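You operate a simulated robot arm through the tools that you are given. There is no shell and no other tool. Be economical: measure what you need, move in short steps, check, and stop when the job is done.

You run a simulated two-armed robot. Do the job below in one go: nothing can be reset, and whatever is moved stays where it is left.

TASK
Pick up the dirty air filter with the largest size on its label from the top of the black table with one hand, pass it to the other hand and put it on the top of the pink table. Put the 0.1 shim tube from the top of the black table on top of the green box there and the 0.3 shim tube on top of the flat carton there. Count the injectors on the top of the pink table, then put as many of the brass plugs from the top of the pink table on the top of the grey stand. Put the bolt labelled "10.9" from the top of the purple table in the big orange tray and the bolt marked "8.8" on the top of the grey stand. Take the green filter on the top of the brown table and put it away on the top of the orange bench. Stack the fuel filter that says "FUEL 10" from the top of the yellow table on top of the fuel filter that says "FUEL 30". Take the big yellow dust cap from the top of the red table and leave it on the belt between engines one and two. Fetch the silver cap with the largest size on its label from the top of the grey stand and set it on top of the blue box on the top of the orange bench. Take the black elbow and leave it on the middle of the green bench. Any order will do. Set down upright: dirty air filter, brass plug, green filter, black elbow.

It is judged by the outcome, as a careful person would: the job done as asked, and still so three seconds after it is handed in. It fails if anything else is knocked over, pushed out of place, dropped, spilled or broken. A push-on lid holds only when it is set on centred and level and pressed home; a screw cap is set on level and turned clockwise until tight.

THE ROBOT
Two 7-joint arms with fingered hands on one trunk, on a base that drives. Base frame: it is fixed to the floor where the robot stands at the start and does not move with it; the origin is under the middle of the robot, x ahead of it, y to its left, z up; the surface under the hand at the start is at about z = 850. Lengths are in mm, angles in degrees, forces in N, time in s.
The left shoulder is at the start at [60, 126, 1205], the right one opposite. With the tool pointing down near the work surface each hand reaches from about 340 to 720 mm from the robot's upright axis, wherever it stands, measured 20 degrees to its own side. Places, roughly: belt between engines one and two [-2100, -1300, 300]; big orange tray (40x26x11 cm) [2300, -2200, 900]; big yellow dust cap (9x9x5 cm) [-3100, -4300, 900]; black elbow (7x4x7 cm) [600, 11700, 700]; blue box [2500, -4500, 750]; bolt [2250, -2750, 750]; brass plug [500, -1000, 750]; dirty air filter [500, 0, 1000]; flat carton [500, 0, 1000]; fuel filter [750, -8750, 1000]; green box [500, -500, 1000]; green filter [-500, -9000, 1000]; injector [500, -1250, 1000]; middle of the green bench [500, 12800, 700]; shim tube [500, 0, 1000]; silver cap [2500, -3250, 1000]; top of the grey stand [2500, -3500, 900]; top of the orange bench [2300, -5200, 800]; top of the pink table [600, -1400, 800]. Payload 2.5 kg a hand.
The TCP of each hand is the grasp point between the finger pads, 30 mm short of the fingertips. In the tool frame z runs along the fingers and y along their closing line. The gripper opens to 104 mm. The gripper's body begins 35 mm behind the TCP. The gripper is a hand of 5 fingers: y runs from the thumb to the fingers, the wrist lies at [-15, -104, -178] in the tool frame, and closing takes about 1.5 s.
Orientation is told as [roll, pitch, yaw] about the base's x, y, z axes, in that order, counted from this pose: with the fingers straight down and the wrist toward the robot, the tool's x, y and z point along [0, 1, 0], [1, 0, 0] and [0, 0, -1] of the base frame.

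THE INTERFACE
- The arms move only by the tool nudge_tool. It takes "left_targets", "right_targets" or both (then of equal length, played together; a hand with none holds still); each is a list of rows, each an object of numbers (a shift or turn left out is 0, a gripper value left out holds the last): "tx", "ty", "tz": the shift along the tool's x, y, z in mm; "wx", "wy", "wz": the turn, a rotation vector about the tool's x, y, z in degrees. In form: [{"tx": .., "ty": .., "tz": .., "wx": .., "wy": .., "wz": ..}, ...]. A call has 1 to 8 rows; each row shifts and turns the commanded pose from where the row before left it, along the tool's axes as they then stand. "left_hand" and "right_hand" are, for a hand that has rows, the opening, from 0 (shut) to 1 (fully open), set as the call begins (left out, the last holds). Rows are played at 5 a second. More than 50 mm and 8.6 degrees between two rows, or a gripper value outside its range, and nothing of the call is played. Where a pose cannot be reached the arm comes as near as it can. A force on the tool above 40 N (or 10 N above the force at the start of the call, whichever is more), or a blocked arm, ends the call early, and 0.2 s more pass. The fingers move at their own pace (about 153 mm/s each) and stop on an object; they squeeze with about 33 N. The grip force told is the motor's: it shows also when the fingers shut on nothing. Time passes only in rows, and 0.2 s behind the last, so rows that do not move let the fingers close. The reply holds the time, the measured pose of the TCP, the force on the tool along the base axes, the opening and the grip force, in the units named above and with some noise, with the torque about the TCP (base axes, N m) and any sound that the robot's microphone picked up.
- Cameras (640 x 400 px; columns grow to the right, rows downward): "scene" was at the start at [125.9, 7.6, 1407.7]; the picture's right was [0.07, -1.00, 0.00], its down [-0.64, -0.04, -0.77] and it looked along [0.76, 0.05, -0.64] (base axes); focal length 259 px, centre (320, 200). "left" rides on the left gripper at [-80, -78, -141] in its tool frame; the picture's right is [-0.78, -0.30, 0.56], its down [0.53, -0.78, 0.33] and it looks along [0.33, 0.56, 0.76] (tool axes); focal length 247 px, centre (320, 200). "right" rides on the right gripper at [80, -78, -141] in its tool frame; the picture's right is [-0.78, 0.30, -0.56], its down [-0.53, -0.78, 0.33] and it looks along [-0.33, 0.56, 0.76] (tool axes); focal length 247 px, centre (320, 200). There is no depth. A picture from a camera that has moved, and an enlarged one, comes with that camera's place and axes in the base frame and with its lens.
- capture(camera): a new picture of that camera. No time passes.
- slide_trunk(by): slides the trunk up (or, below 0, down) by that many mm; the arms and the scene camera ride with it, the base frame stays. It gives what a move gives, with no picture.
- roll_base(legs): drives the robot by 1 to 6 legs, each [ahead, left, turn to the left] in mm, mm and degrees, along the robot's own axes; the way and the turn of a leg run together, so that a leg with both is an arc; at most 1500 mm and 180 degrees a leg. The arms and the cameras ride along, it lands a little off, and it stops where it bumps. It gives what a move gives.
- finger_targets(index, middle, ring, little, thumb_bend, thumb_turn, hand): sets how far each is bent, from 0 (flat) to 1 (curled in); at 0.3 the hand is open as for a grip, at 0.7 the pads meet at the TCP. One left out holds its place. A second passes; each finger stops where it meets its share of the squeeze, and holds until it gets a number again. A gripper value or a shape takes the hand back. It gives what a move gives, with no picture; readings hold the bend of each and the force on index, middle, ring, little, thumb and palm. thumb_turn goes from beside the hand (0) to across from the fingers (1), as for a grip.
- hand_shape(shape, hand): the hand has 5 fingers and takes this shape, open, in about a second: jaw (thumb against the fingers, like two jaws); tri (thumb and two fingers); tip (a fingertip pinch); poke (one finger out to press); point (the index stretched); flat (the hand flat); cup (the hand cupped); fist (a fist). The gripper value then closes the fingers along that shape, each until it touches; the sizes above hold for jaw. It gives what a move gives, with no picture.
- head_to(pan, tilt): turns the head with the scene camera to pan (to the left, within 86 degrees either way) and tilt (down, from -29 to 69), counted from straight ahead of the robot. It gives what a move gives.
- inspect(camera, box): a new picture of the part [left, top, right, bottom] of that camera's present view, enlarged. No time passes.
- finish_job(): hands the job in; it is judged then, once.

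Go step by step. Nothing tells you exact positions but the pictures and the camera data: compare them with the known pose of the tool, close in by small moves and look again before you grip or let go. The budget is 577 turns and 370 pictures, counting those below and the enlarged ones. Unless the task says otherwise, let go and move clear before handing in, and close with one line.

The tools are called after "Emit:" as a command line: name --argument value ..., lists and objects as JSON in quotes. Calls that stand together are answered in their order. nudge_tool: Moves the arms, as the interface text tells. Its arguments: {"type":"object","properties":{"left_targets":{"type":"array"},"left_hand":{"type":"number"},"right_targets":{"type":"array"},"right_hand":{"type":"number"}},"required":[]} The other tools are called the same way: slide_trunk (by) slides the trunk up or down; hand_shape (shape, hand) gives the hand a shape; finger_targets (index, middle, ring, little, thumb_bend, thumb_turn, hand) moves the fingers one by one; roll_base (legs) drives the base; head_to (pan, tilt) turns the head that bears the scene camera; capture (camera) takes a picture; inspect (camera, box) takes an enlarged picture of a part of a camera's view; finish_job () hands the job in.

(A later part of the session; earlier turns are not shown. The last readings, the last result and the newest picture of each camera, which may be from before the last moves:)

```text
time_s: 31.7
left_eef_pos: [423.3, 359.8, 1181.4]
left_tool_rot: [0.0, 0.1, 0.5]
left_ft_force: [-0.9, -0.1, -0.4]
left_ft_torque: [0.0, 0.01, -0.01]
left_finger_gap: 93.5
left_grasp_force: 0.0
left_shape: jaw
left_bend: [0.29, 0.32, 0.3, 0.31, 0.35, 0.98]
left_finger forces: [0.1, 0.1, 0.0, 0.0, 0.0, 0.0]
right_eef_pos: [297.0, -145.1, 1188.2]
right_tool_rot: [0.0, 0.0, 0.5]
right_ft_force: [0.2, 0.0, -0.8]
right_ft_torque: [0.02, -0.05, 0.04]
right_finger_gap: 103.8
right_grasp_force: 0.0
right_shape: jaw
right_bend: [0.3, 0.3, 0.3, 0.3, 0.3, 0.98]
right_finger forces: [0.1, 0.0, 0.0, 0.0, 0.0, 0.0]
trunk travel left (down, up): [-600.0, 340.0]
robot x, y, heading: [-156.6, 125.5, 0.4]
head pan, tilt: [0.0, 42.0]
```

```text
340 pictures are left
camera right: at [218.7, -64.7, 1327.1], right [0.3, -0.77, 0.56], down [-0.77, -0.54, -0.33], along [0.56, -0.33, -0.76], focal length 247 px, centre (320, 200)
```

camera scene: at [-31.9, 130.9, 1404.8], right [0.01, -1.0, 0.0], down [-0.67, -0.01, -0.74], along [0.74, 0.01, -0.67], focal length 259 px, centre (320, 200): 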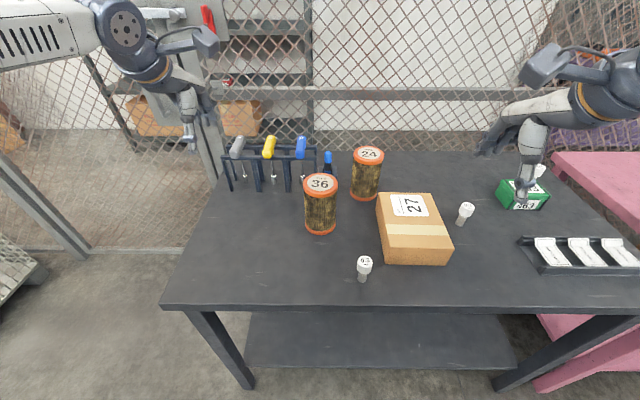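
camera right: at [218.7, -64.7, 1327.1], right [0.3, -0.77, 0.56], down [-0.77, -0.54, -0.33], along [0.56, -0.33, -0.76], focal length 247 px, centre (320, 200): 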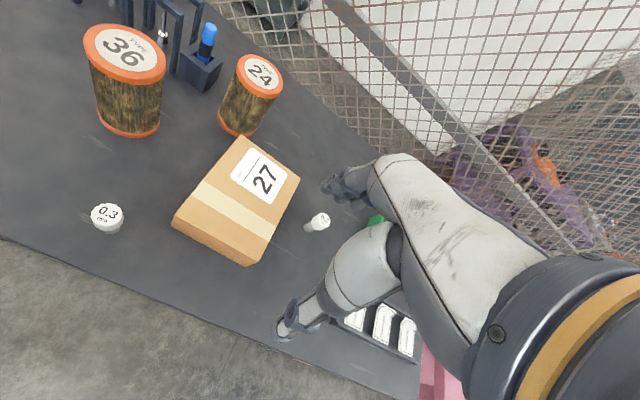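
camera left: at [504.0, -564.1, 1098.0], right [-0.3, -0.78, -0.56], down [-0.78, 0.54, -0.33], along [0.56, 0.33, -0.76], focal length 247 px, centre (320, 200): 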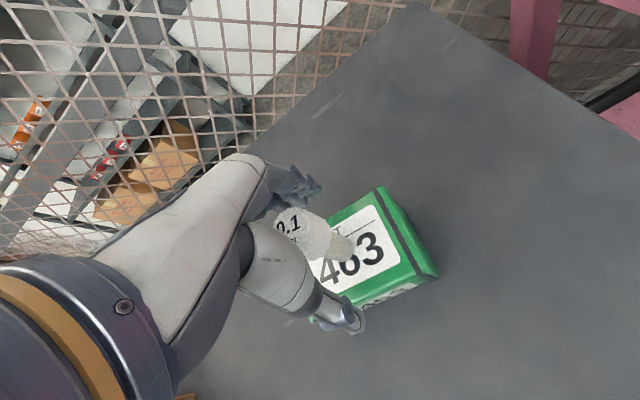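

Tube 0.3 is at about [299, 35]. I'll bring the right hand over it and down partway.

Emit:
nudge_tool --right_targets '[{"tx": 45}, {"tx": 45}, {"tx": 45}, {"tx": 45, "ty": 3}, {"tz": 48}, {"tz": 48}, {"tz": 48}, {"tz": 46}]' --right_hand 0.85

Emit:
capture --camera "right"

Emit:
inspect --camera "scene" --box '[280, 160, 480, 310]'

```text
time_s: 33.5
left_eef_pos: [424.5, 359.8, 1180.8]
left_tool_rot: [0.0, 0.0, 0.5]
left_ft_force: [0.6, -0.3, 0.1]
left_ft_torque: [0.02, 0.0, 0.02]
left_finger_gap: 93.5
left_grasp_force: 0.1
left_shape: jaw
left_bend: [0.29, 0.32, 0.3, 0.31, 0.35, 0.98]
left_finger forces: [0.0, 0.0, 0.1, 0.1, 0.0, 0.1]
right_eef_pos: [299.1, 34.5, 996.4]
right_tool_rot: [0.0, 0.0, 0.5]
right_ft_force: [0.3, 0.1, 0.5]
right_ft_torque: [-0.01, 0.01, -0.01]
right_finger_gap: 88.3
right_grasp_force: 0.0
right_shape: jaw
right_bend: [0.27, 0.33, 0.31, 0.32, 0.44, 0.98]
right_finger forces: [0.0, 0.0, 0.1, 0.1, 0.1, 0.1]
trunk travel left (down, up): [-600.0, 340.0]
robot x, y, heading: [-156.2, 125.9, 0.2]
head pan, tilt: [0.0, 42.0]
```

```text
339 pictures are left
camera right: at [220.6, 115.1, 1136.3], right [0.3, -0.77, 0.56], down [-0.77, -0.54, -0.33], along [0.56, -0.33, -0.76], focal length 247 px, centre (320, 200)
```

right: 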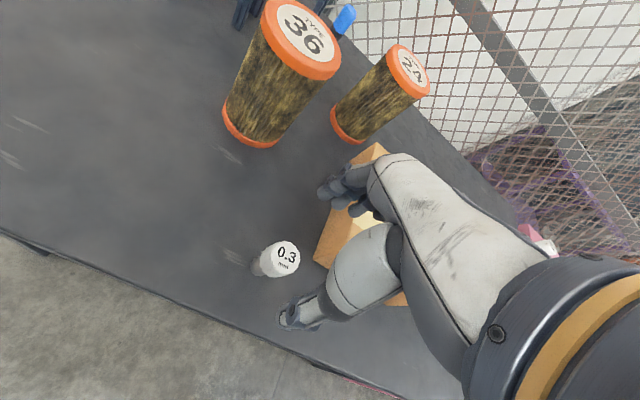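

```text
2.67 times, centred on (380, 235) of scene
camera zoom: at [-31.7, 130.6, 1404.8], right [0.01, -1.0, 0.0], down [-0.67, -0.01, -0.74], along [0.74, 0.01, -0.67], focal length 691 px, centre (160, 107)
```

zoom: 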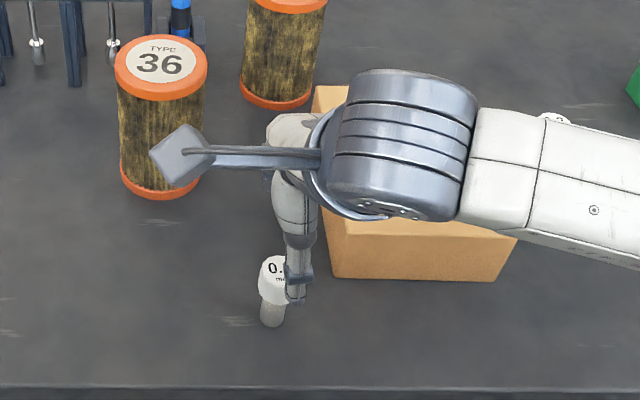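

The tube is lined up. Descending around the cap.

Emit:
nudge_tool --right_targets '[{"tz": 35, "tx": -1, "ty": 2}, {"tz": 35}, {"tz": 25}, {}]'

Emit:
capture --camera "right"

```text
time_s: 34.5
left_eef_pos: [422.7, 358.6, 1182.1]
left_tool_rot: [0.0, -0.1, 0.6]
left_ft_force: [0.1, -0.1, -0.7]
left_ft_torque: [-0.02, -0.01, 0.0]
left_finger_gap: 93.5
left_grasp_force: 0.0
left_shape: jaw
left_bend: [0.29, 0.32, 0.3, 0.31, 0.35, 0.98]
left_finger forces: [0.1, 0.1, 0.0, 0.1, 0.0, 0.1]
right_eef_pos: [299.9, 35.2, 900.4]
right_tool_rot: [0.1, 0.0, 0.5]
right_ft_force: [0.4, -0.4, 0.4]
right_ft_torque: [-0.01, -0.02, 0.01]
right_finger_gap: 88.3
right_grasp_force: 0.0
right_shape: jaw
right_bend: [0.27, 0.33, 0.31, 0.32, 0.44, 0.98]
right_finger forces: [0.1, 0.0, 0.0, 0.0, 0.0, 0.1]
trunk travel left (down, up): [-600.0, 340.0]
robot x, y, heading: [-155.2, 128.9, 0.4]
head pan, tilt: [0.0, 42.0]
```

```text
337 pictures are left
camera right: at [223.0, 114.4, 1040.5], right [0.3, -0.77, 0.56], down [-0.77, -0.54, -0.33], along [0.56, -0.33, -0.76], focal length 247 px, centre (320, 200)
```

right: 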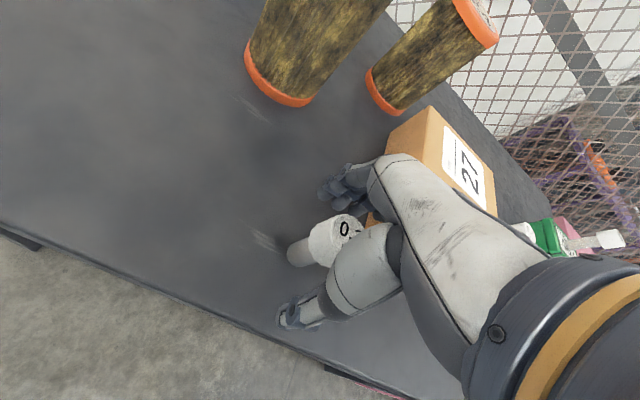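

Cap is between the pads; I'll close and lift.

Emit:
nudge_tool --right_targets '[{}, {}, {}, {}, {}, {}, {}, {}]' --right_hand 0.0

Emit:
nudge_tool --right_targets '[{"tz": -30}, {"tz": -40}, {"tz": -40}, {"tz": -20}, {}]'

Emit:
capture --camera "right"

```text
time_s: 36.3
left_eef_pos: [423.2, 360.2, 1181.9]
left_tool_rot: [-0.1, 0.0, 0.5]
left_ft_force: [0.2, 0.8, -0.8]
left_ft_torque: [0.01, 0.0, -0.01]
left_finger_gap: 93.5
left_grasp_force: 0.0
left_shape: jaw
left_bend: [0.29, 0.32, 0.3, 0.31, 0.35, 0.98]
left_finger forces: [0.1, 0.0, 0.0, 0.0, 0.0, 0.1]
right_eef_pos: [301.9, 33.4, 901.1]
right_tool_rot: [0.1, 0.0, 0.4]
right_ft_force: [-0.1, -0.3, -0.5]
right_ft_torque: [-0.02, -0.01, -0.01]
right_finger_gap: 12.3
right_grasp_force: 32.8
right_shape: jaw
right_bend: [0.72, 0.62, 0.7, 0.7, 0.75, 1.0]
right_finger forces: [17.3, 9.8, 0.0, 0.1, 27.9, 0.1]
trunk travel left (down, up): [-600.0, 340.0]
robot x, y, heading: [-155.3, 125.8, 0.4]
head pan, tilt: [0.0, 42.0]
```

```text
time_s: 37.5
left_eef_pos: [422.7, 359.7, 1181.1]
left_tool_rot: [0.0, 0.0, 0.5]
left_ft_force: [1.0, -0.4, 0.2]
left_ft_torque: [-0.01, 0.04, 0.03]
left_finger_gap: 93.6
left_grasp_force: 0.0
left_shape: jaw
left_bend: [0.29, 0.32, 0.3, 0.31, 0.35, 0.98]
left_finger forces: [0.0, 0.0, 0.0, 0.1, 0.1, 0.0]
right_eef_pos: [300.4, 32.2, 1033.5]
right_tool_rot: [0.0, 0.1, 0.5]
right_ft_force: [0.7, 0.4, -1.2]
right_ft_torque: [0.0, 0.0, 0.03]
right_finger_gap: 12.2
right_grasp_force: 32.7
right_shape: jaw
right_bend: [0.72, 0.62, 0.7, 0.7, 0.75, 1.0]
right_finger forces: [17.6, 10.2, 0.1, 0.1, 27.8, 0.0]
trunk travel left (down, up): [-600.0, 340.0]
robot x, y, heading: [-157.3, 125.3, 0.1]
head pan, tilt: [0.0, 42.0]
```

```text
336 pictures are left
camera right: at [222.1, 113.6, 1172.4], right [0.3, -0.77, 0.56], down [-0.77, -0.54, -0.33], along [0.56, -0.33, -0.76], focal length 247 px, centre (320, 200)
```

right: 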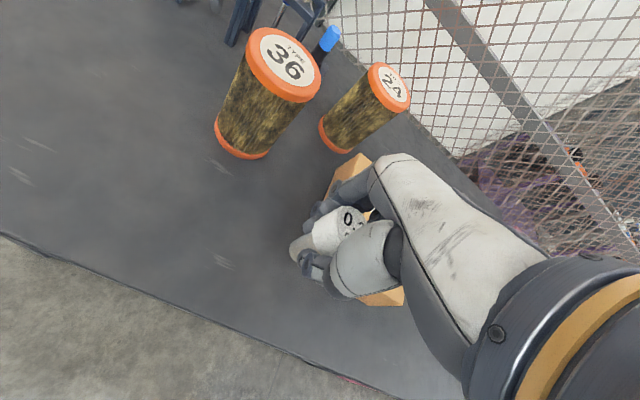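

Holding 0.3. Moving over the carton's centre at about [440, -100].

Emit:
nudge_tool --right_targets '[{"tx": -30, "ty": 30}, {"tx": -30, "ty": 30}, {"tx": -30, "ty": 30}, {"tx": -30, "ty": 30}, {"tx": -13, "ty": 20}, {}]'

Emit:
capture --camera "right"

Emit:
inspect --camera "scene" --box '[320, 130, 520, 280]'

```text
time_s: 38.9
left_eef_pos: [421.8, 360.1, 1181.2]
left_tool_rot: [0.0, -0.1, 0.5]
left_ft_force: [0.3, 0.5, -0.1]
left_ft_torque: [0.0, 0.02, 0.01]
left_finger_gap: 93.3
left_grasp_force: 0.0
left_shape: jaw
left_bend: [0.29, 0.32, 0.3, 0.31, 0.35, 0.98]
left_finger forces: [0.1, 0.0, 0.0, 0.0, 0.0, 0.0]
right_eef_pos: [444.3, -99.9, 1032.8]
right_tool_rot: [0.1, 0.0, 0.5]
right_ft_force: [1.0, -0.2, 0.2]
right_ft_torque: [-0.05, -0.02, -0.02]
right_finger_gap: 12.4
right_grasp_force: 33.1
right_shape: jaw
right_bend: [0.72, 0.62, 0.7, 0.7, 0.75, 1.0]
right_finger forces: [17.7, 10.4, 0.0, 0.0, 27.9, 0.0]
trunk travel left (down, up): [-600.0, 340.0]
robot x, y, heading: [-157.1, 130.2, 0.4]
head pan, tilt: [0.0, 42.0]
```

```text
335 pictures are left
camera right: at [365.3, -20.0, 1172.1], right [0.3, -0.77, 0.56], down [-0.77, -0.54, -0.33], along [0.56, -0.33, -0.76], focal length 247 px, centre (320, 200)
```

right: 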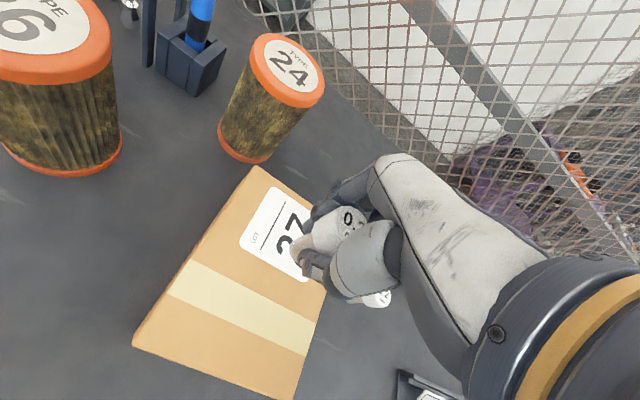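

```text
2.67 times, centred on (420, 205) of scene
camera zoom: at [-32.0, 130.5, 1404.8], right [0.01, -1.0, 0.0], down [-0.67, -0.01, -0.74], along [0.74, 0.01, -0.67], focal length 691 px, centre (53, 187)
```

zoom: 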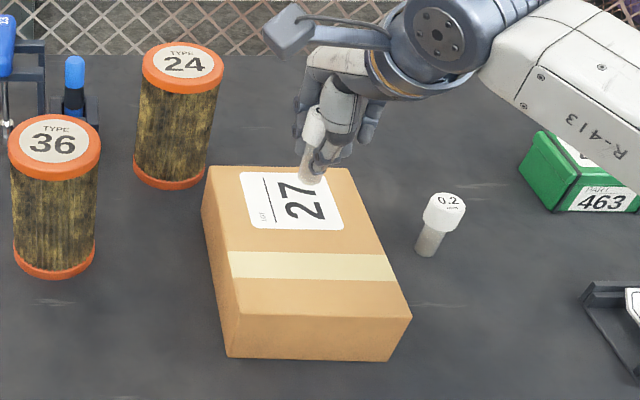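

A bit forward of centre; shift back 20 mm and lower.

Emit:
nudge_tool --right_targets '[{"ty": -20, "tz": 20}, {"tz": 35}, {}]'

Emit:
inspect --camera "scene" --box '[320, 130, 520, 280]'

```text
time_s: 39.7
left_eef_pos: [423.9, 359.4, 1182.3]
left_tool_rot: [0.0, 0.1, 0.4]
left_ft_force: [-0.2, 1.2, -0.3]
left_ft_torque: [0.01, 0.01, -0.02]
left_finger_gap: 93.5
left_grasp_force: 0.1
left_shape: jaw
left_bend: [0.29, 0.32, 0.3, 0.31, 0.35, 0.98]
left_finger forces: [0.0, 0.0, 0.0, 0.1, 0.0, 0.0]
right_eef_pos: [423.0, -98.5, 977.7]
right_tool_rot: [0.1, -0.1, 0.5]
right_ft_force: [0.8, 0.2, 0.1]
right_ft_torque: [-0.01, 0.0, 0.0]
right_finger_gap: 12.5
right_grasp_force: 32.7
right_shape: jaw
right_bend: [0.72, 0.62, 0.7, 0.7, 0.75, 1.0]
right_finger forces: [17.8, 10.6, 0.0, 0.0, 27.8, 0.0]
trunk travel left (down, up): [-600.0, 340.0]
robot x, y, heading: [-158.5, 128.9, 0.3]
head pan, tilt: [0.0, 42.0]
```

```text
2.67 times, centred on (420, 205) of scene
camera zoom: at [-32.1, 130.6, 1404.8], right [0.01, -1.0, 0.0], down [-0.67, -0.01, -0.74], along [0.74, 0.01, -0.67], focal length 691 px, centre (53, 187)
```

zoom: 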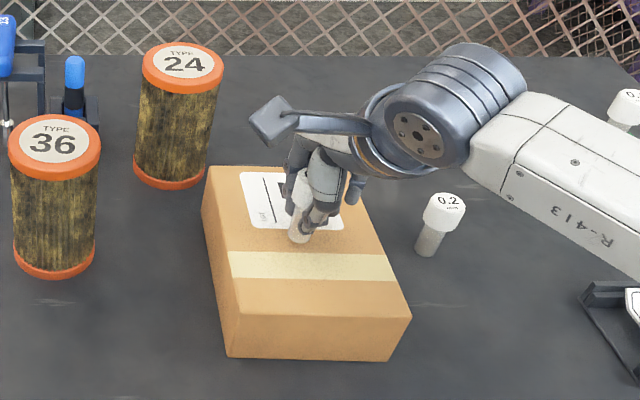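

Emit:
nudge_tool --right_targets '[{"tz": 8}, {"tz": 4}, {}]'

Emit:
nudge_tool --right_targets '[{"tz": 3}, {}]'

```text
time_s: 40.5
left_eef_pos: [422.1, 359.4, 1182.9]
left_tool_rot: [0.0, -0.1, 0.5]
left_ft_force: [0.6, 0.1, -0.8]
left_ft_torque: [-0.02, 0.01, -0.02]
left_finger_gap: 93.5
left_grasp_force: 0.0
left_shape: jaw
left_bend: [0.29, 0.32, 0.3, 0.31, 0.35, 0.98]
left_finger forces: [0.0, 0.1, 0.1, 0.0, 0.0, 0.0]
right_eef_pos: [423.0, -99.2, 970.0]
right_tool_rot: [0.1, -0.5, 0.5]
right_ft_force: [-1.7, -1.3, 19.3]
right_ft_torque: [-0.08, -0.17, -0.01]
right_finger_gap: 12.7
right_grasp_force: 33.2
right_shape: jaw
right_bend: [0.72, 0.62, 0.7, 0.7, 0.75, 1.0]
right_finger forces: [18.1, 13.0, 0.0, 0.0, 32.1, 0.0]
trunk travel left (down, up): [-600.0, 340.0]
robot x, y, heading: [-153.6, 126.4, 0.3]
head pan, tilt: [0.0, 42.0]
```

```text
time_s: 41.1
left_eef_pos: [419.8, 360.7, 1183.5]
left_tool_rot: [-0.1, -0.2, 0.6]
left_ft_force: [0.1, 0.3, -0.2]
left_ft_torque: [0.0, 0.02, -0.01]
left_finger_gap: 93.5
left_grasp_force: 0.0
left_shape: jaw
left_bend: [0.29, 0.32, 0.3, 0.31, 0.35, 0.98]
left_finger forces: [0.0, 0.0, 0.0, 0.0, 0.0, 0.1]
right_eef_pos: [423.3, -98.1, 967.2]
right_tool_rot: [0.1, -0.8, 0.4]
right_ft_force: [-1.4, -2.8, 25.7]
right_ft_torque: [-0.09, -0.22, 0.01]
right_finger_gap: 13.8
right_grasp_force: 33.5
right_shape: jaw
right_bend: [0.72, 0.62, 0.7, 0.7, 0.75, 1.0]
right_finger forces: [19.7, 14.4, 0.0, 0.0, 33.7, 0.0]
trunk travel left (down, up): [-600.0, 340.0]
robot x, y, heading: [-157.4, 126.3, 0.5]
head pan, tilt: [0.0, 42.0]
```

Contact made; relieve and open fully.

Emit:
nudge_tool --right_targets '[{"tz": -4}, {}]'

Emit:
nudge_tool --right_targets '[{}, {}, {}, {}, {}, {}]' --right_hand 0.95

Emit:
nudge_tool --right_targets '[{"tz": -20}, {"tz": -40}, {"tz": -45}, {"tz": -45}, {"tz": -45}, {"tz": -20}]'

Emit:
capture --camera "scene"

```text
time_s: 41.7
left_eef_pos: [421.4, 361.2, 1181.9]
left_tool_rot: [0.0, -0.1, 0.4]
left_ft_force: [0.6, -0.4, 0.0]
left_ft_torque: [-0.03, 0.01, 0.0]
left_finger_gap: 93.4
left_grasp_force: 0.0
left_shape: jaw
left_bend: [0.29, 0.32, 0.3, 0.31, 0.35, 0.98]
left_finger forces: [0.0, 0.0, 0.0, 0.0, 0.1, 0.0]
right_eef_pos: [422.1, -98.2, 968.2]
right_tool_rot: [0.1, -0.2, 0.5]
right_ft_force: [2.2, -1.0, 17.6]
right_ft_torque: [-0.05, -0.26, 0.01]
right_finger_gap: 13.5
right_grasp_force: 33.4
right_shape: jaw
right_bend: [0.72, 0.62, 0.7, 0.7, 0.75, 1.0]
right_finger forces: [20.6, 14.0, 0.1, 0.0, 30.5, 0.0]
trunk travel left (down, up): [-600.0, 340.0]
robot x, y, heading: [-157.1, 124.8, 0.8]
head pan, tilt: [0.0, 42.0]
```

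```text
time_s: 43.1
left_eef_pos: [423.1, 359.1, 1181.6]
left_tool_rot: [0.0, 0.0, 0.5]
left_ft_force: [0.1, -0.2, 0.5]
left_ft_torque: [-0.02, -0.01, -0.03]
left_finger_gap: 93.5
left_grasp_force: 0.1
left_shape: jaw
left_bend: [0.29, 0.32, 0.3, 0.31, 0.35, 0.98]
left_finger forces: [0.0, 0.0, 0.0, 0.0, 0.0, 0.0]
right_eef_pos: [422.7, -97.7, 965.3]
right_tool_rot: [0.0, 0.1, 0.4]
right_ft_force: [-0.8, 0.5, -0.9]
right_ft_torque: [0.0, 0.0, -0.01]
right_finger_gap: 98.4
right_grasp_force: 0.0
right_shape: jaw
right_bend: [0.32, 0.31, 0.3, 0.31, 0.31, 0.98]
right_finger forces: [0.0, 0.0, 0.0, 0.0, 0.0, 0.1]
trunk travel left (down, up): [-600.0, 340.0]
robot x, y, heading: [-156.6, 128.3, 0.5]
head pan, tilt: [0.0, 42.0]
```

```text
time_s: 44.5
left_eef_pos: [423.0, 359.1, 1181.0]
left_tool_rot: [-0.1, 0.0, 0.5]
left_ft_force: [0.6, 0.3, 0.5]
left_ft_torque: [-0.01, 0.02, -0.02]
left_finger_gap: 93.4
left_grasp_force: 0.1
left_shape: jaw
left_bend: [0.29, 0.32, 0.3, 0.31, 0.35, 0.98]
left_finger forces: [0.0, 0.0, 0.1, 0.1, 0.0, 0.1]
right_eef_pos: [421.9, -99.1, 1184.3]
right_tool_rot: [0.0, 0.0, 0.5]
right_ft_force: [-0.6, 0.3, 0.1]
right_ft_torque: [0.03, -0.02, -0.02]
right_finger_gap: 98.3
right_grasp_force: 0.1
right_shape: jaw
right_bend: [0.32, 0.31, 0.3, 0.31, 0.31, 0.98]
right_finger forces: [0.0, 0.1, 0.0, 0.0, 0.0, 0.0]
trunk travel left (down, up): [-600.0, 340.0]
robot x, y, heading: [-154.9, 127.5, 0.4]
head pan, tilt: [0.0, 42.0]
```

```text
332 pictures are left
camera scene: at [-31.9, 130.6, 1404.7], right [0.01, -1.0, 0.0], down [-0.67, -0.01, -0.74], along [0.74, 0.01, -0.67], focal length 259 px, centre (320, 200)
```

scene: 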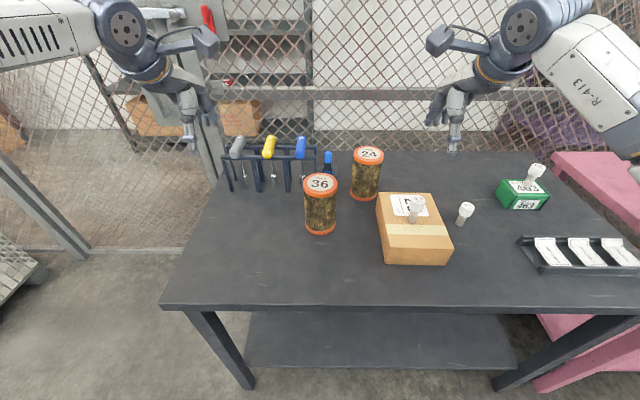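

Both tubes are placed. For filter 36 at about [470, 134] (z 850–1010) I'll grip it from the side with the left hand and hand it to the right from above. First I'll turn the left hand.

Emit:
nudge_tool --left_targets '[{"tx": -40, "ty": -20}, {"tx": -40, "ty": -20}, {"tx": -40, "ty": -20}, {"wy": -8.2}, {"wy": -8.2}, {"wy": -8.2}, {"wy": -8.2}, {"wy": -8.2}]' --left_hand 1.0

Emit:
nudge_tool --left_targets '[{"wy": -8.2}, {"wy": -8.2}, {"wy": -8.2}, {"wy": -8.2}, {"wy": -8.2}, {"wy": -8}, {"wx": -8}, {"wx": -8}]'

Emit:
nudge_tool --left_targets '[{"wx": -8}, {"wx": -8}, {"wx": -8}, {"wx": -5}, {}]'

Emit:
capture --camera "scene"

```text
time_s: 46.3
left_eef_pos: [364.2, 239.2, 1181.5]
left_tool_rot: [-41.2, -0.1, 0.6]
left_ft_force: [-0.6, 0.7, 0.3]
left_ft_torque: [0.02, 0.0, -0.01]
left_finger_gap: 103.8
left_grasp_force: 0.0
left_shape: jaw
left_bend: [0.3, 0.3, 0.3, 0.3, 0.3, 0.98]
left_finger forces: [0.0, 0.0, 0.0, 0.1, 0.0, 0.0]
right_eef_pos: [421.5, -99.2, 1182.7]
right_tool_rot: [0.0, 0.0, 0.5]
right_ft_force: [0.1, 0.1, -0.2]
right_ft_torque: [0.01, 0.0, 0.01]
right_finger_gap: 98.3
right_grasp_force: 0.0
right_shape: jaw
right_bend: [0.32, 0.31, 0.3, 0.31, 0.31, 0.98]
right_finger forces: [0.1, 0.1, 0.0, 0.1, 0.0, 0.1]
trunk travel left (down, up): [-600.0, 340.0]
robot x, y, heading: [-158.1, 133.1, 0.5]
head pan, tilt: [0.0, 42.0]
```

```text
time_s: 48.1
left_eef_pos: [306.2, 225.9, 1266.9]
left_tool_rot: [-90.1, 0.0, 16.5]
left_ft_force: [0.3, 0.4, 0.1]
left_ft_torque: [-0.03, -0.03, 0.04]
left_finger_gap: 103.9
left_grasp_force: 0.0
left_shape: jaw
left_bend: [0.3, 0.3, 0.3, 0.3, 0.3, 0.98]
left_finger forces: [0.0, 0.0, 0.1, 0.0, 0.1, 0.1]
left hand out of reach, approached as far as the arm can: row 4, 5, 6
right_eef_pos: [421.5, -99.8, 1183.3]
right_tool_rot: [0.0, 0.0, 0.5]
right_ft_force: [-0.9, -0.8, 1.0]
right_ft_torque: [0.01, 0.02, -0.01]
right_finger_gap: 98.5
right_grasp_force: 0.1
right_shape: jaw
right_bend: [0.32, 0.31, 0.3, 0.31, 0.31, 0.98]
right_finger forces: [0.1, 0.1, 0.0, 0.0, 0.1, 0.1]
trunk travel left (down, up): [-600.0, 340.0]
robot x, y, heading: [-157.6, 127.9, 0.6]
head pan, tilt: [0.0, 42.0]
```

```text
time_s: 49.3
left_eef_pos: [305.4, 301.2, 1233.0]
left_tool_rot: [-90.2, 0.0, 45.1]
left_ft_force: [0.3, 0.1, 0.6]
left_ft_torque: [-0.01, -0.01, 0.0]
left_finger_gap: 103.6
left_grasp_force: 0.0
left_shape: jaw
left_bend: [0.3, 0.3, 0.3, 0.3, 0.3, 0.98]
left_finger forces: [0.1, 0.1, 0.0, 0.1, 0.0, 0.0]
left hand out of reach, approached as far as the arm can: row 3, 4
right_eef_pos: [422.2, -98.6, 1183.4]
right_tool_rot: [0.0, 0.0, 0.6]
right_ft_force: [-0.1, -1.0, -0.7]
right_ft_torque: [-0.01, 0.0, 0.01]
right_finger_gap: 98.3
right_grasp_force: 0.1
right_shape: jaw
right_bend: [0.32, 0.31, 0.3, 0.31, 0.31, 0.98]
right_finger forces: [0.0, 0.0, 0.0, 0.0, 0.1, 0.0]
trunk travel left (down, up): [-600.0, 340.0]
robot x, y, heading: [-154.6, 126.9, 0.4]
head pan, tilt: [0.0, 42.0]
```

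```text
331 pictures are left
camera scene: at [-31.9, 130.8, 1404.8], right [0.01, -1.0, 0.0], down [-0.67, -0.01, -0.74], along [0.74, 0.01, -0.67], focal length 259 px, centre (320, 200)
```

scene: 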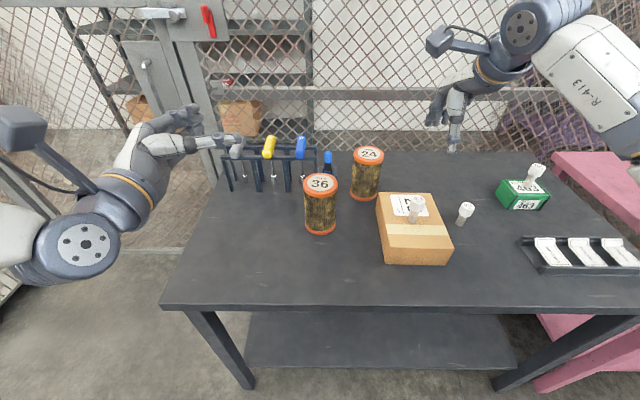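

The side-grip orientation works. I'll lower the left hand toward filter mid-height, well to the near-left of it.

Emit:
nudge_tool --left_targets '[{"tx": 45}, {"tx": 45}, {"tx": 45}, {"tx": 45}, {"tx": 45}, {"tx": 45}, {}]'

Emit:
capture --camera "scene"

```text
time_s: 50.9
left_eef_pos: [307.1, 324.7, 1046.3]
left_tool_rot: [-90.0, -0.1, 45.5]
left_ft_force: [-0.4, 0.6, -0.7]
left_ft_torque: [-0.01, -0.01, 0.0]
left_finger_gap: 103.8
left_grasp_force: 0.1
left_shape: jaw
left_bend: [0.3, 0.3, 0.3, 0.3, 0.3, 0.98]
left_finger forces: [0.1, 0.0, 0.1, 0.0, 0.1, 0.0]
left hand out of reach, approached as far as the arm can: row 5, 6
right_eef_pos: [420.8, -98.6, 1182.8]
right_tool_rot: [0.1, 0.0, 0.5]
right_ft_force: [-0.4, 0.5, 0.2]
right_ft_torque: [-0.01, 0.0, -0.03]
right_finger_gap: 98.6
right_grasp_force: 0.0
right_shape: jaw
right_bend: [0.32, 0.31, 0.3, 0.31, 0.31, 0.98]
right_finger forces: [0.0, 0.0, 0.0, 0.0, 0.0, 0.0]
trunk travel left (down, up): [-600.0, 340.0]
robot x, y, heading: [-156.3, 127.7, 0.6]
head pan, tilt: [0.0, 42.0]
```

```text
330 pictures are left
camera scene: at [-32.0, 131.0, 1404.8], right [0.01, -1.0, 0.0], down [-0.67, -0.01, -0.74], along [0.74, 0.01, -0.67], focal length 259 px, centre (320, 200)
```

scene: 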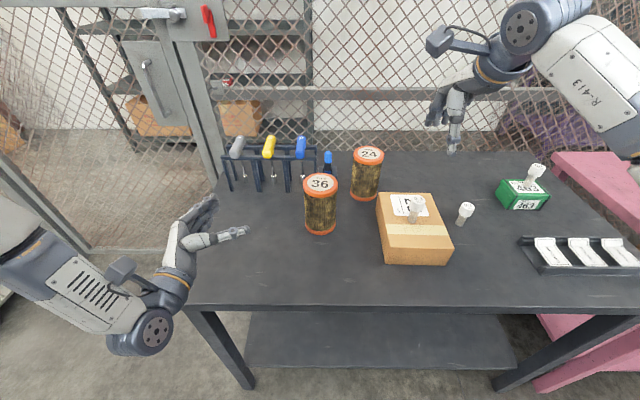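

Arm can't go lower in this pose, so I'll lower the trunk (raising the right hand first to stay clear).

Emit:
nudge_tool --right_targets '[{"tz": -40}, {"tz": -40}, {}]'

Emit:
slide_trunk --by -128

Emit:
capture --camera "scene"

Emit:
capture --camera "left"

```text
time_s: 51.7
left_eef_pos: [308.7, 325.0, 1046.6]
left_tool_rot: [-89.9, 0.0, 45.5]
left_ft_force: [0.6, 1.0, -0.5]
left_ft_torque: [-0.01, 0.03, -0.01]
left_finger_gap: 104.0
left_grasp_force: 0.0
left_shape: jaw
left_bend: [0.3, 0.3, 0.3, 0.3, 0.3, 0.98]
left_finger forces: [0.0, 0.0, 0.1, 0.0, 0.1, 0.0]
right_eef_pos: [421.4, -96.6, 1260.8]
right_tool_rot: [0.0, 0.0, 0.4]
right_ft_force: [-1.2, 0.1, -0.8]
right_ft_torque: [0.02, 0.02, 0.0]
right_finger_gap: 98.7
right_grasp_force: 0.1
right_shape: jaw
right_bend: [0.32, 0.31, 0.3, 0.31, 0.31, 0.98]
right_finger forces: [0.0, 0.0, 0.0, 0.0, 0.0, 0.2]
trunk travel left (down, up): [-600.0, 340.0]
robot x, y, heading: [-156.9, 127.1, 0.4]
head pan, tilt: [0.0, 42.0]
```

```text
time_s: 53.3
left_eef_pos: [308.0, 322.9, 919.5]
left_tool_rot: [-90.0, 0.1, 45.5]
left_ft_force: [0.8, 0.6, -0.5]
left_ft_torque: [-0.01, -0.02, 0.02]
left_finger_gap: 104.1
left_grasp_force: 0.1
left_shape: jaw
left_bend: [0.3, 0.3, 0.3, 0.3, 0.3, 0.98]
left_finger forces: [0.1, 0.1, 0.1, 0.0, 0.1, 0.1]
right_eef_pos: [421.7, -97.6, 1133.3]
right_tool_rot: [0.0, 0.0, 0.5]
right_ft_force: [0.3, 0.7, 0.0]
right_ft_torque: [0.02, -0.01, 0.0]
right_finger_gap: 98.6
right_grasp_force: 0.1
right_shape: jaw
right_bend: [0.32, 0.31, 0.3, 0.31, 0.31, 0.98]
right_finger forces: [0.0, 0.0, 0.0, 0.1, 0.0, 0.0]
trunk travel left (down, up): [-472.0, 468.0]
robot x, y, heading: [-158.3, 129.0, 0.5]
head pan, tilt: [0.0, 42.0]
```

```text
329 pictures are left
camera scene: at [-32.0, 130.6, 1276.8], right [0.01, -1.0, 0.0], down [-0.67, -0.01, -0.74], along [0.74, 0.01, -0.67], focal length 259 px, centre (320, 200)
```

scene: 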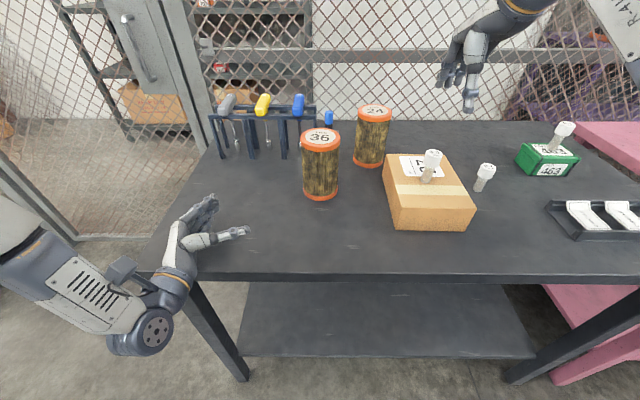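

```text
328 pictures are left
camera left: at [153.2, 368.6, 999.3], right [0.19, -0.6, 0.78], down [-0.31, -0.79, -0.53], along [0.93, -0.14, -0.34], focal length 247 px, centre (320, 200)
```

left: 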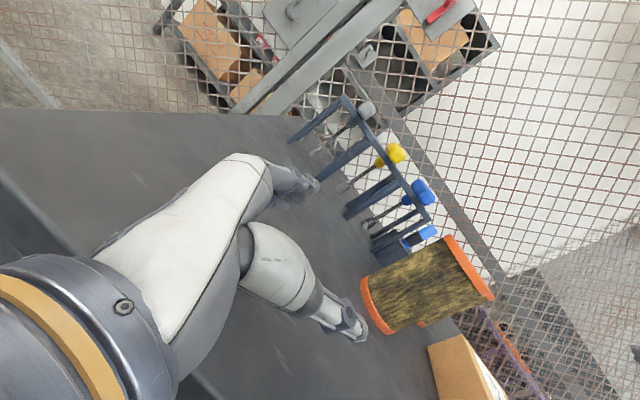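

I'll drive the base diagonally toward the filter (about half way), correcting sideways, then re-check.

Emit:
roll_base --legs '[[72, -98, 0]]'

Emit:
capture --camera "left"

Emit:
capture --camera "scene"

```text
time_s: 54.5
left_eef_pos: [381.3, 226.6, 919.2]
left_tool_rot: [-89.9, 0.0, 45.5]
left_ft_force: [-0.2, -0.9, 0.4]
left_ft_torque: [-0.02, 0.0, 0.0]
left_finger_gap: 103.8
left_grasp_force: 0.1
left_shape: jaw
left_bend: [0.3, 0.3, 0.3, 0.3, 0.3, 0.98]
left_finger forces: [0.1, 0.0, 0.1, 0.0, 0.0, 0.1]
right_eef_pos: [494.2, -193.6, 1133.0]
right_tool_rot: [0.0, 0.0, 0.5]
right_ft_force: [0.0, 0.0, 0.1]
right_ft_torque: [0.0, 0.01, -0.01]
right_finger_gap: 98.7
right_grasp_force: 0.0
right_shape: jaw
right_bend: [0.32, 0.31, 0.3, 0.31, 0.31, 0.98]
right_finger forces: [0.0, 0.1, 0.1, 0.0, 0.0, 0.0]
trunk travel left (down, up): [-472.0, 468.0]
robot x, y, heading: [-83.4, 28.3, 0.6]
head pan, tilt: [0.0, 42.0]
```

```text
327 pictures are left
camera left: at [227.2, 270.7, 999.2], right [0.19, -0.6, 0.78], down [-0.31, -0.79, -0.53], along [0.93, -0.14, -0.34], focal length 247 px, centre (320, 200)
```

left: 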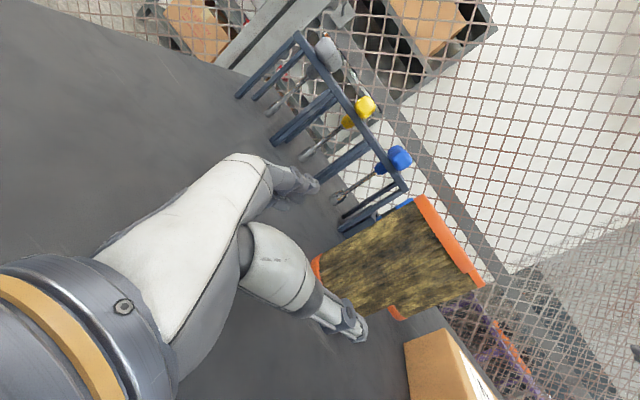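

```text
326 pictures are left
camera scene: at [42.3, 32.5, 1276.7], right [0.01, -1.0, 0.0], down [-0.67, -0.01, -0.74], along [0.74, 0.01, -0.67], focal length 259 px, centre (320, 200)
```

scene: 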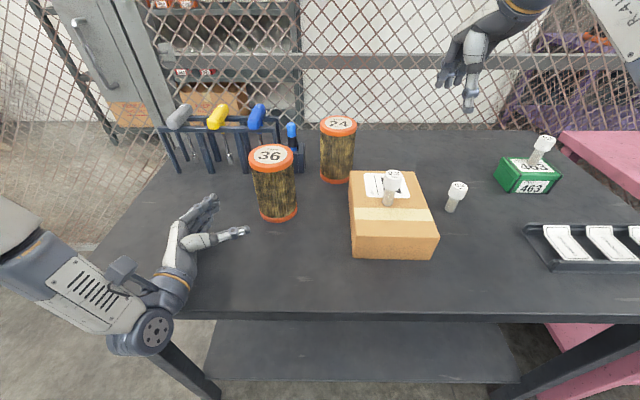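

Lateral alignment is within ~3 mm. Advance along the fingers in stages.

Emit:
nudge_tool --left_targets '[{"tz": 25, "ty": -3}, {"tz": 25}, {"tz": 15}, {}]'

Emit:
capture --camera "left"

Emit:
inspect --camera "scene" --box '[150, 100, 350, 260]'

```text
time_s: 55.5
left_eef_pos: [424.7, 187.6, 937.1]
left_tool_rot: [-89.8, 0.1, 45.4]
left_ft_force: [0.0, -0.4, 0.0]
left_ft_torque: [0.0, 0.01, 0.03]
left_finger_gap: 104.0
left_grasp_force: 0.0
left_shape: jaw
left_bend: [0.3, 0.3, 0.3, 0.3, 0.3, 0.98]
left_finger forces: [0.0, 0.0, 0.1, 0.0, 0.0, 0.0]
left hand out of reach, approached as far as the arm can: row 1, 2, 3
right_eef_pos: [494.7, -195.1, 1133.9]
right_tool_rot: [0.0, 0.1, 0.5]
right_ft_force: [1.2, 0.1, 0.5]
right_ft_torque: [0.01, -0.03, 0.01]
right_finger_gap: 98.5
right_grasp_force: 0.0
right_shape: jaw
right_bend: [0.32, 0.31, 0.3, 0.31, 0.31, 0.98]
right_finger forces: [0.0, 0.0, 0.1, 0.0, 0.0, 0.0]
trunk travel left (down, up): [-472.0, 468.0]
robot x, y, heading: [-84.6, 30.1, 0.6]
head pan, tilt: [0.0, 42.0]
```

```text
325 pictures are left
camera left: at [270.5, 232.0, 1018.7], right [0.19, -0.6, 0.77], down [-0.31, -0.79, -0.53], along [0.93, -0.14, -0.34], focal length 247 px, centre (320, 200)
```

left: 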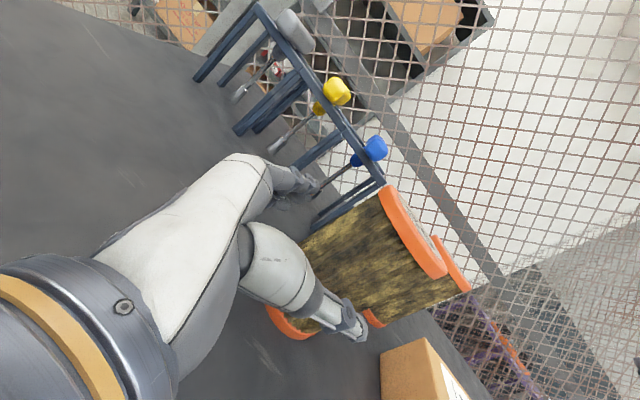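

```text
2.50 times, centred on (250, 180) of scene
camera zoom: at [42.0, 32.9, 1276.8], right [0.01, -1.0, 0.0], down [-0.67, -0.01, -0.74], along [0.74, 0.01, -0.67], focal length 648 px, centre (495, 250)
```

zoom: 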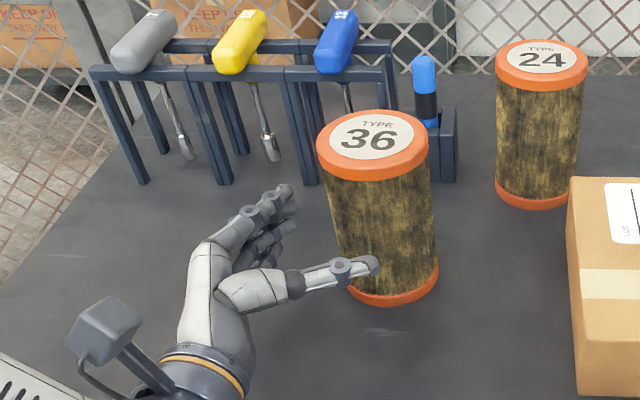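

The arm drifted up at its limit; I'll lower the trunk 20 mm and finish the approach with the base.

Emit:
slide_trunk --by -22

Emit:
roll_base --legs '[[20, -24, 0]]'

Emit:
inspect --camera "scene" --box '[180, 100, 380, 260]'

Emit:
capture --camera "left"

```text
time_s: 56.2
left_eef_pos: [424.1, 187.6, 914.8]
left_tool_rot: [-89.8, 0.1, 45.4]
left_ft_force: [-0.2, 0.9, 0.8]
left_ft_torque: [-0.04, -0.03, -0.03]
left_finger_gap: 104.0
left_grasp_force: 0.0
left_shape: jaw
left_bend: [0.3, 0.3, 0.3, 0.3, 0.3, 0.98]
left_finger forces: [0.1, 0.1, 0.0, 0.0, 0.1, 0.0]
right_eef_pos: [495.1, -195.1, 1111.1]
right_tool_rot: [0.0, -0.1, 0.6]
right_ft_force: [0.7, 0.5, 0.5]
right_ft_torque: [0.02, 0.01, 0.01]
right_finger_gap: 98.4
right_grasp_force: 0.1
right_shape: jaw
right_bend: [0.32, 0.31, 0.3, 0.31, 0.31, 0.98]
right_finger forces: [0.0, 0.0, 0.0, 0.0, 0.0, 0.0]
trunk travel left (down, up): [-450.0, 490.0]
robot x, y, heading: [-83.0, 29.3, 0.4]
head pan, tilt: [0.0, 42.0]
```

```text
time_s: 57.1
left_eef_pos: [444.7, 163.9, 916.6]
left_tool_rot: [-89.8, 0.1, 45.4]
left_ft_force: [0.0, 0.2, 0.4]
left_ft_torque: [0.02, 0.04, 0.04]
left_finger_gap: 103.9
left_grasp_force: 0.0
left_shape: jaw
left_bend: [0.3, 0.3, 0.3, 0.3, 0.3, 0.98]
left_finger forces: [0.0, 0.0, 0.0, 0.1, 0.0, 0.0]
right_eef_pos: [514.8, -218.8, 1110.6]
right_tool_rot: [0.0, 0.0, 0.5]
right_ft_force: [0.7, -0.6, -0.4]
right_ft_torque: [0.01, -0.03, 0.02]
right_finger_gap: 98.7
right_grasp_force: 0.0
right_shape: jaw
right_bend: [0.32, 0.31, 0.3, 0.31, 0.31, 0.98]
right_finger forces: [0.1, 0.0, 0.0, 0.1, 0.1, 0.1]
trunk travel left (down, up): [-450.0, 490.0]
robot x, y, heading: [-61.5, 5.4, 0.4]
head pan, tilt: [0.0, 42.0]
```

```text
2.50 times, centred on (280, 180) of scene
camera zoom: at [62.5, 8.6, 1254.7], right [0.01, -1.0, 0.0], down [-0.67, -0.01, -0.74], along [0.74, 0.01, -0.67], focal length 648 px, centre (420, 250)
```

zoom: 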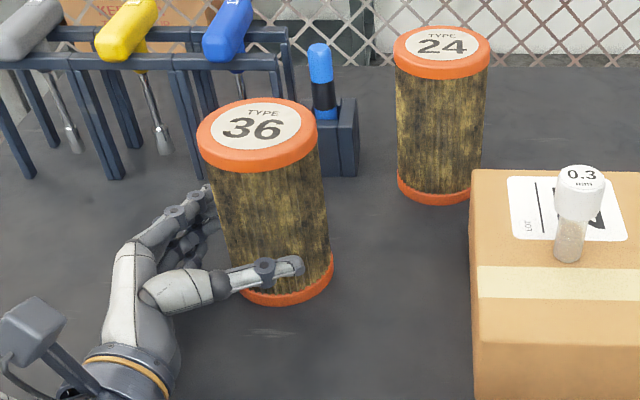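

```text
322 pictures are left
camera left: at [290.8, 208.0, 996.5], right [0.19, -0.6, 0.77], down [-0.31, -0.79, -0.53], along [0.93, -0.14, -0.34], focal length 247 px, centre (320, 200)
```

left: 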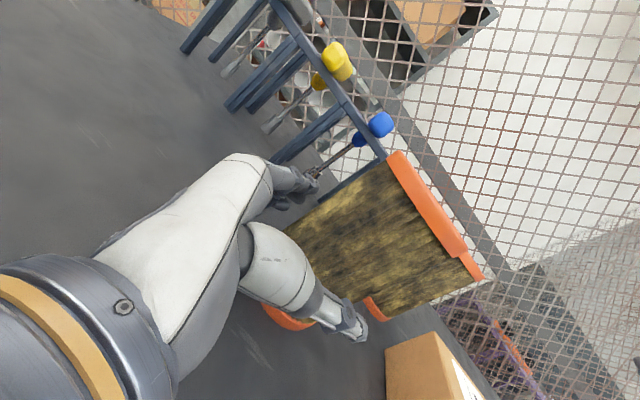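

Still clear on both sides; last 26 mm.

Emit:
roll_base --legs '[[16, -20, 0]]'

Emit:
inspect --camera "scene" --box '[180, 100, 380, 260]'

```text
time_s: 57.9
left_eef_pos: [461.3, 144.8, 914.8]
left_tool_rot: [-89.9, 0.1, 45.4]
left_ft_force: [0.5, -0.5, -0.2]
left_ft_torque: [0.0, 0.01, -0.01]
left_finger_gap: 103.9
left_grasp_force: 0.1
left_shape: jaw
left_bend: [0.3, 0.3, 0.3, 0.3, 0.3, 0.98]
left_finger forces: [0.1, 0.0, 0.0, 0.0, 0.0, 0.0]
right_eef_pos: [532.7, -238.5, 1109.7]
right_tool_rot: [0.0, 0.0, 0.6]
right_ft_force: [0.2, -0.3, -0.9]
right_ft_torque: [0.01, 0.03, -0.04]
right_finger_gap: 98.5
right_grasp_force: 0.1
right_shape: jaw
right_bend: [0.32, 0.31, 0.3, 0.31, 0.31, 0.98]
right_finger forces: [0.1, 0.0, 0.0, 0.1, 0.1, 0.0]
trunk travel left (down, up): [-450.0, 490.0]
robot x, y, heading: [-48.6, -13.3, 0.5]
head pan, tilt: [0.0, 42.0]
```

```text
2.50 times, centred on (280, 180) of scene
camera zoom: at [78.9, -11.3, 1254.7], right [0.01, -1.0, 0.0], down [-0.67, -0.01, -0.74], along [0.74, 0.01, -0.67], focal length 648 px, centre (420, 250)
```

zoom: 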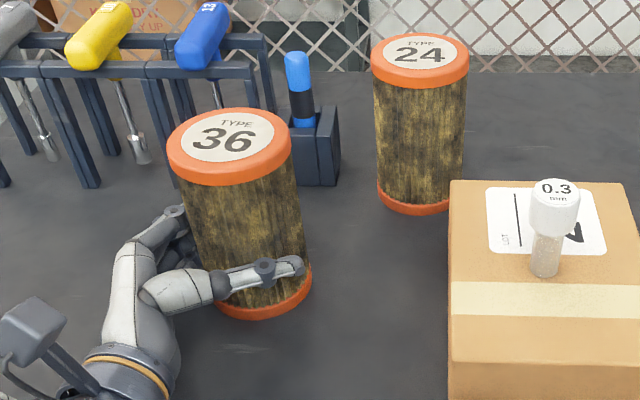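

The hand surrounds the filter without touching. Closing.

Emit:
nudge_tool --left_targets '[{}, {}, {}, {}, {}, {}]' --left_hand 0.0

Emit:
capture --camera "scene"

```text
time_s: 59.3
left_eef_pos: [460.6, 142.5, 914.7]
left_tool_rot: [-89.9, 0.0, 45.5]
left_ft_force: [1.0, 1.0, -0.5]
left_ft_torque: [0.13, -0.09, 0.0]
left_finger_gap: 81.9
left_grasp_force: 33.4
left_shape: jaw
left_bend: [0.28, 0.34, 0.31, 0.34, 0.55, 0.99]
left_finger forces: [16.7, 8.4, 3.8, 1.9, 30.0, 0.0]
right_eef_pos: [533.2, -237.2, 1111.5]
right_tool_rot: [-0.1, -0.2, 0.6]
right_ft_force: [-0.3, -0.6, 0.2]
right_ft_torque: [-0.01, 0.0, 0.01]
right_finger_gap: 98.5
right_grasp_force: 0.0
right_shape: jaw
right_bend: [0.32, 0.31, 0.3, 0.31, 0.31, 0.98]
right_finger forces: [0.0, 0.0, 0.0, 0.0, 0.1, 0.0]
trunk travel left (down, up): [-450.0, 490.0]
robot x, y, heading: [-49.5, -13.9, 0.5]
head pan, tilt: [0.0, 42.0]
```

```text
320 pictures are left
camera scene: at [78.7, -10.9, 1254.8], right [0.01, -1.0, 0.0], down [-0.67, -0.01, -0.74], along [0.74, 0.01, -0.67], focal length 259 px, centre (320, 200)
```

scene: 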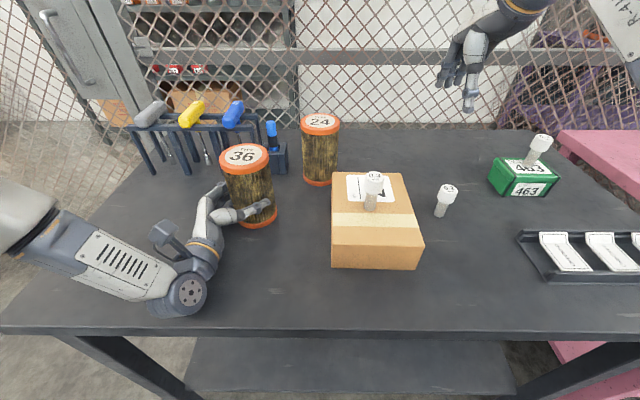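

Filter gripped. Lifting straight up.

Emit:
nudge_tool --left_targets '[{"tx": -15}, {"tx": -30}, {"tx": -40}, {"tx": -45}, {}]'

Emit:
nudge_tool --left_targets '[{"tz": 28, "ty": -28}, {"tz": 28, "ty": -28}, {"tz": 28, "ty": -28}, {}]'

Emit:
capture --camera "scene"

```text
time_s: 60.5
left_eef_pos: [462.6, 147.9, 1042.2]
left_tool_rot: [-89.9, 0.2, 45.2]
left_ft_force: [0.0, 0.2, -3.3]
left_ft_torque: [0.05, 0.08, -0.05]
left_finger_gap: 82.1
left_grasp_force: 33.1
left_shape: jaw
left_bend: [0.28, 0.34, 0.32, 0.35, 0.55, 0.99]
left_finger forces: [16.7, 8.4, 3.9, 1.5, 30.2, 0.0]
right_eef_pos: [532.3, -237.9, 1110.3]
right_tool_rot: [-0.1, -0.1, 0.6]
right_ft_force: [0.0, 0.0, -1.3]
right_ft_torque: [-0.03, 0.0, 0.0]
right_finger_gap: 98.4
right_grasp_force: 0.1
right_shape: jaw
right_bend: [0.32, 0.31, 0.3, 0.31, 0.31, 0.98]
right_finger forces: [0.1, 0.0, 0.0, 0.0, 0.0, 0.0]
trunk travel left (down, up): [-450.0, 490.0]
robot x, y, heading: [-45.1, -11.7, 0.5]
head pan, tilt: [0.0, 42.0]
```

```text
time_s: 61.5
left_eef_pos: [456.7, 96.0, 984.5]
left_tool_rot: [-90.4, -0.4, 44.8]
left_ft_force: [-0.3, 0.1, -4.1]
left_ft_torque: [0.04, 0.04, 0.02]
left_finger_gap: 81.8
left_grasp_force: 33.0
left_shape: jaw
left_bend: [0.28, 0.34, 0.32, 0.35, 0.55, 0.99]
left_finger forces: [16.5, 8.4, 3.8, 1.6, 30.1, 0.0]
left hand out of reach, approached as far as the arm can: row 1, 2, 3
right_eef_pos: [531.9, -238.7, 1111.0]
right_tool_rot: [0.0, -0.1, 0.6]
right_ft_force: [0.2, -0.7, -0.2]
right_ft_torque: [0.02, -0.01, -0.02]
right_finger_gap: 98.5
right_grasp_force: 0.0
right_shape: jaw
right_bend: [0.32, 0.31, 0.3, 0.31, 0.31, 0.98]
right_finger forces: [0.0, 0.0, 0.0, 0.0, 0.0, 0.1]
trunk travel left (down, up): [-450.0, 490.0]
robot x, y, heading: [-44.6, -13.0, 0.8]
head pan, tilt: [0.0, 42.0]
```

```text
319 pictures are left
camera scene: at [78.8, -10.9, 1254.7], right [0.01, -1.0, 0.0], down [-0.67, -0.01, -0.74], along [0.74, 0.01, -0.67], focal length 259 px, centre (320, 200)
```

scene: 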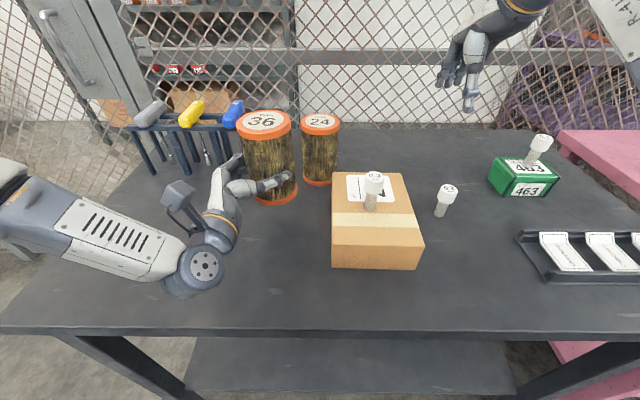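

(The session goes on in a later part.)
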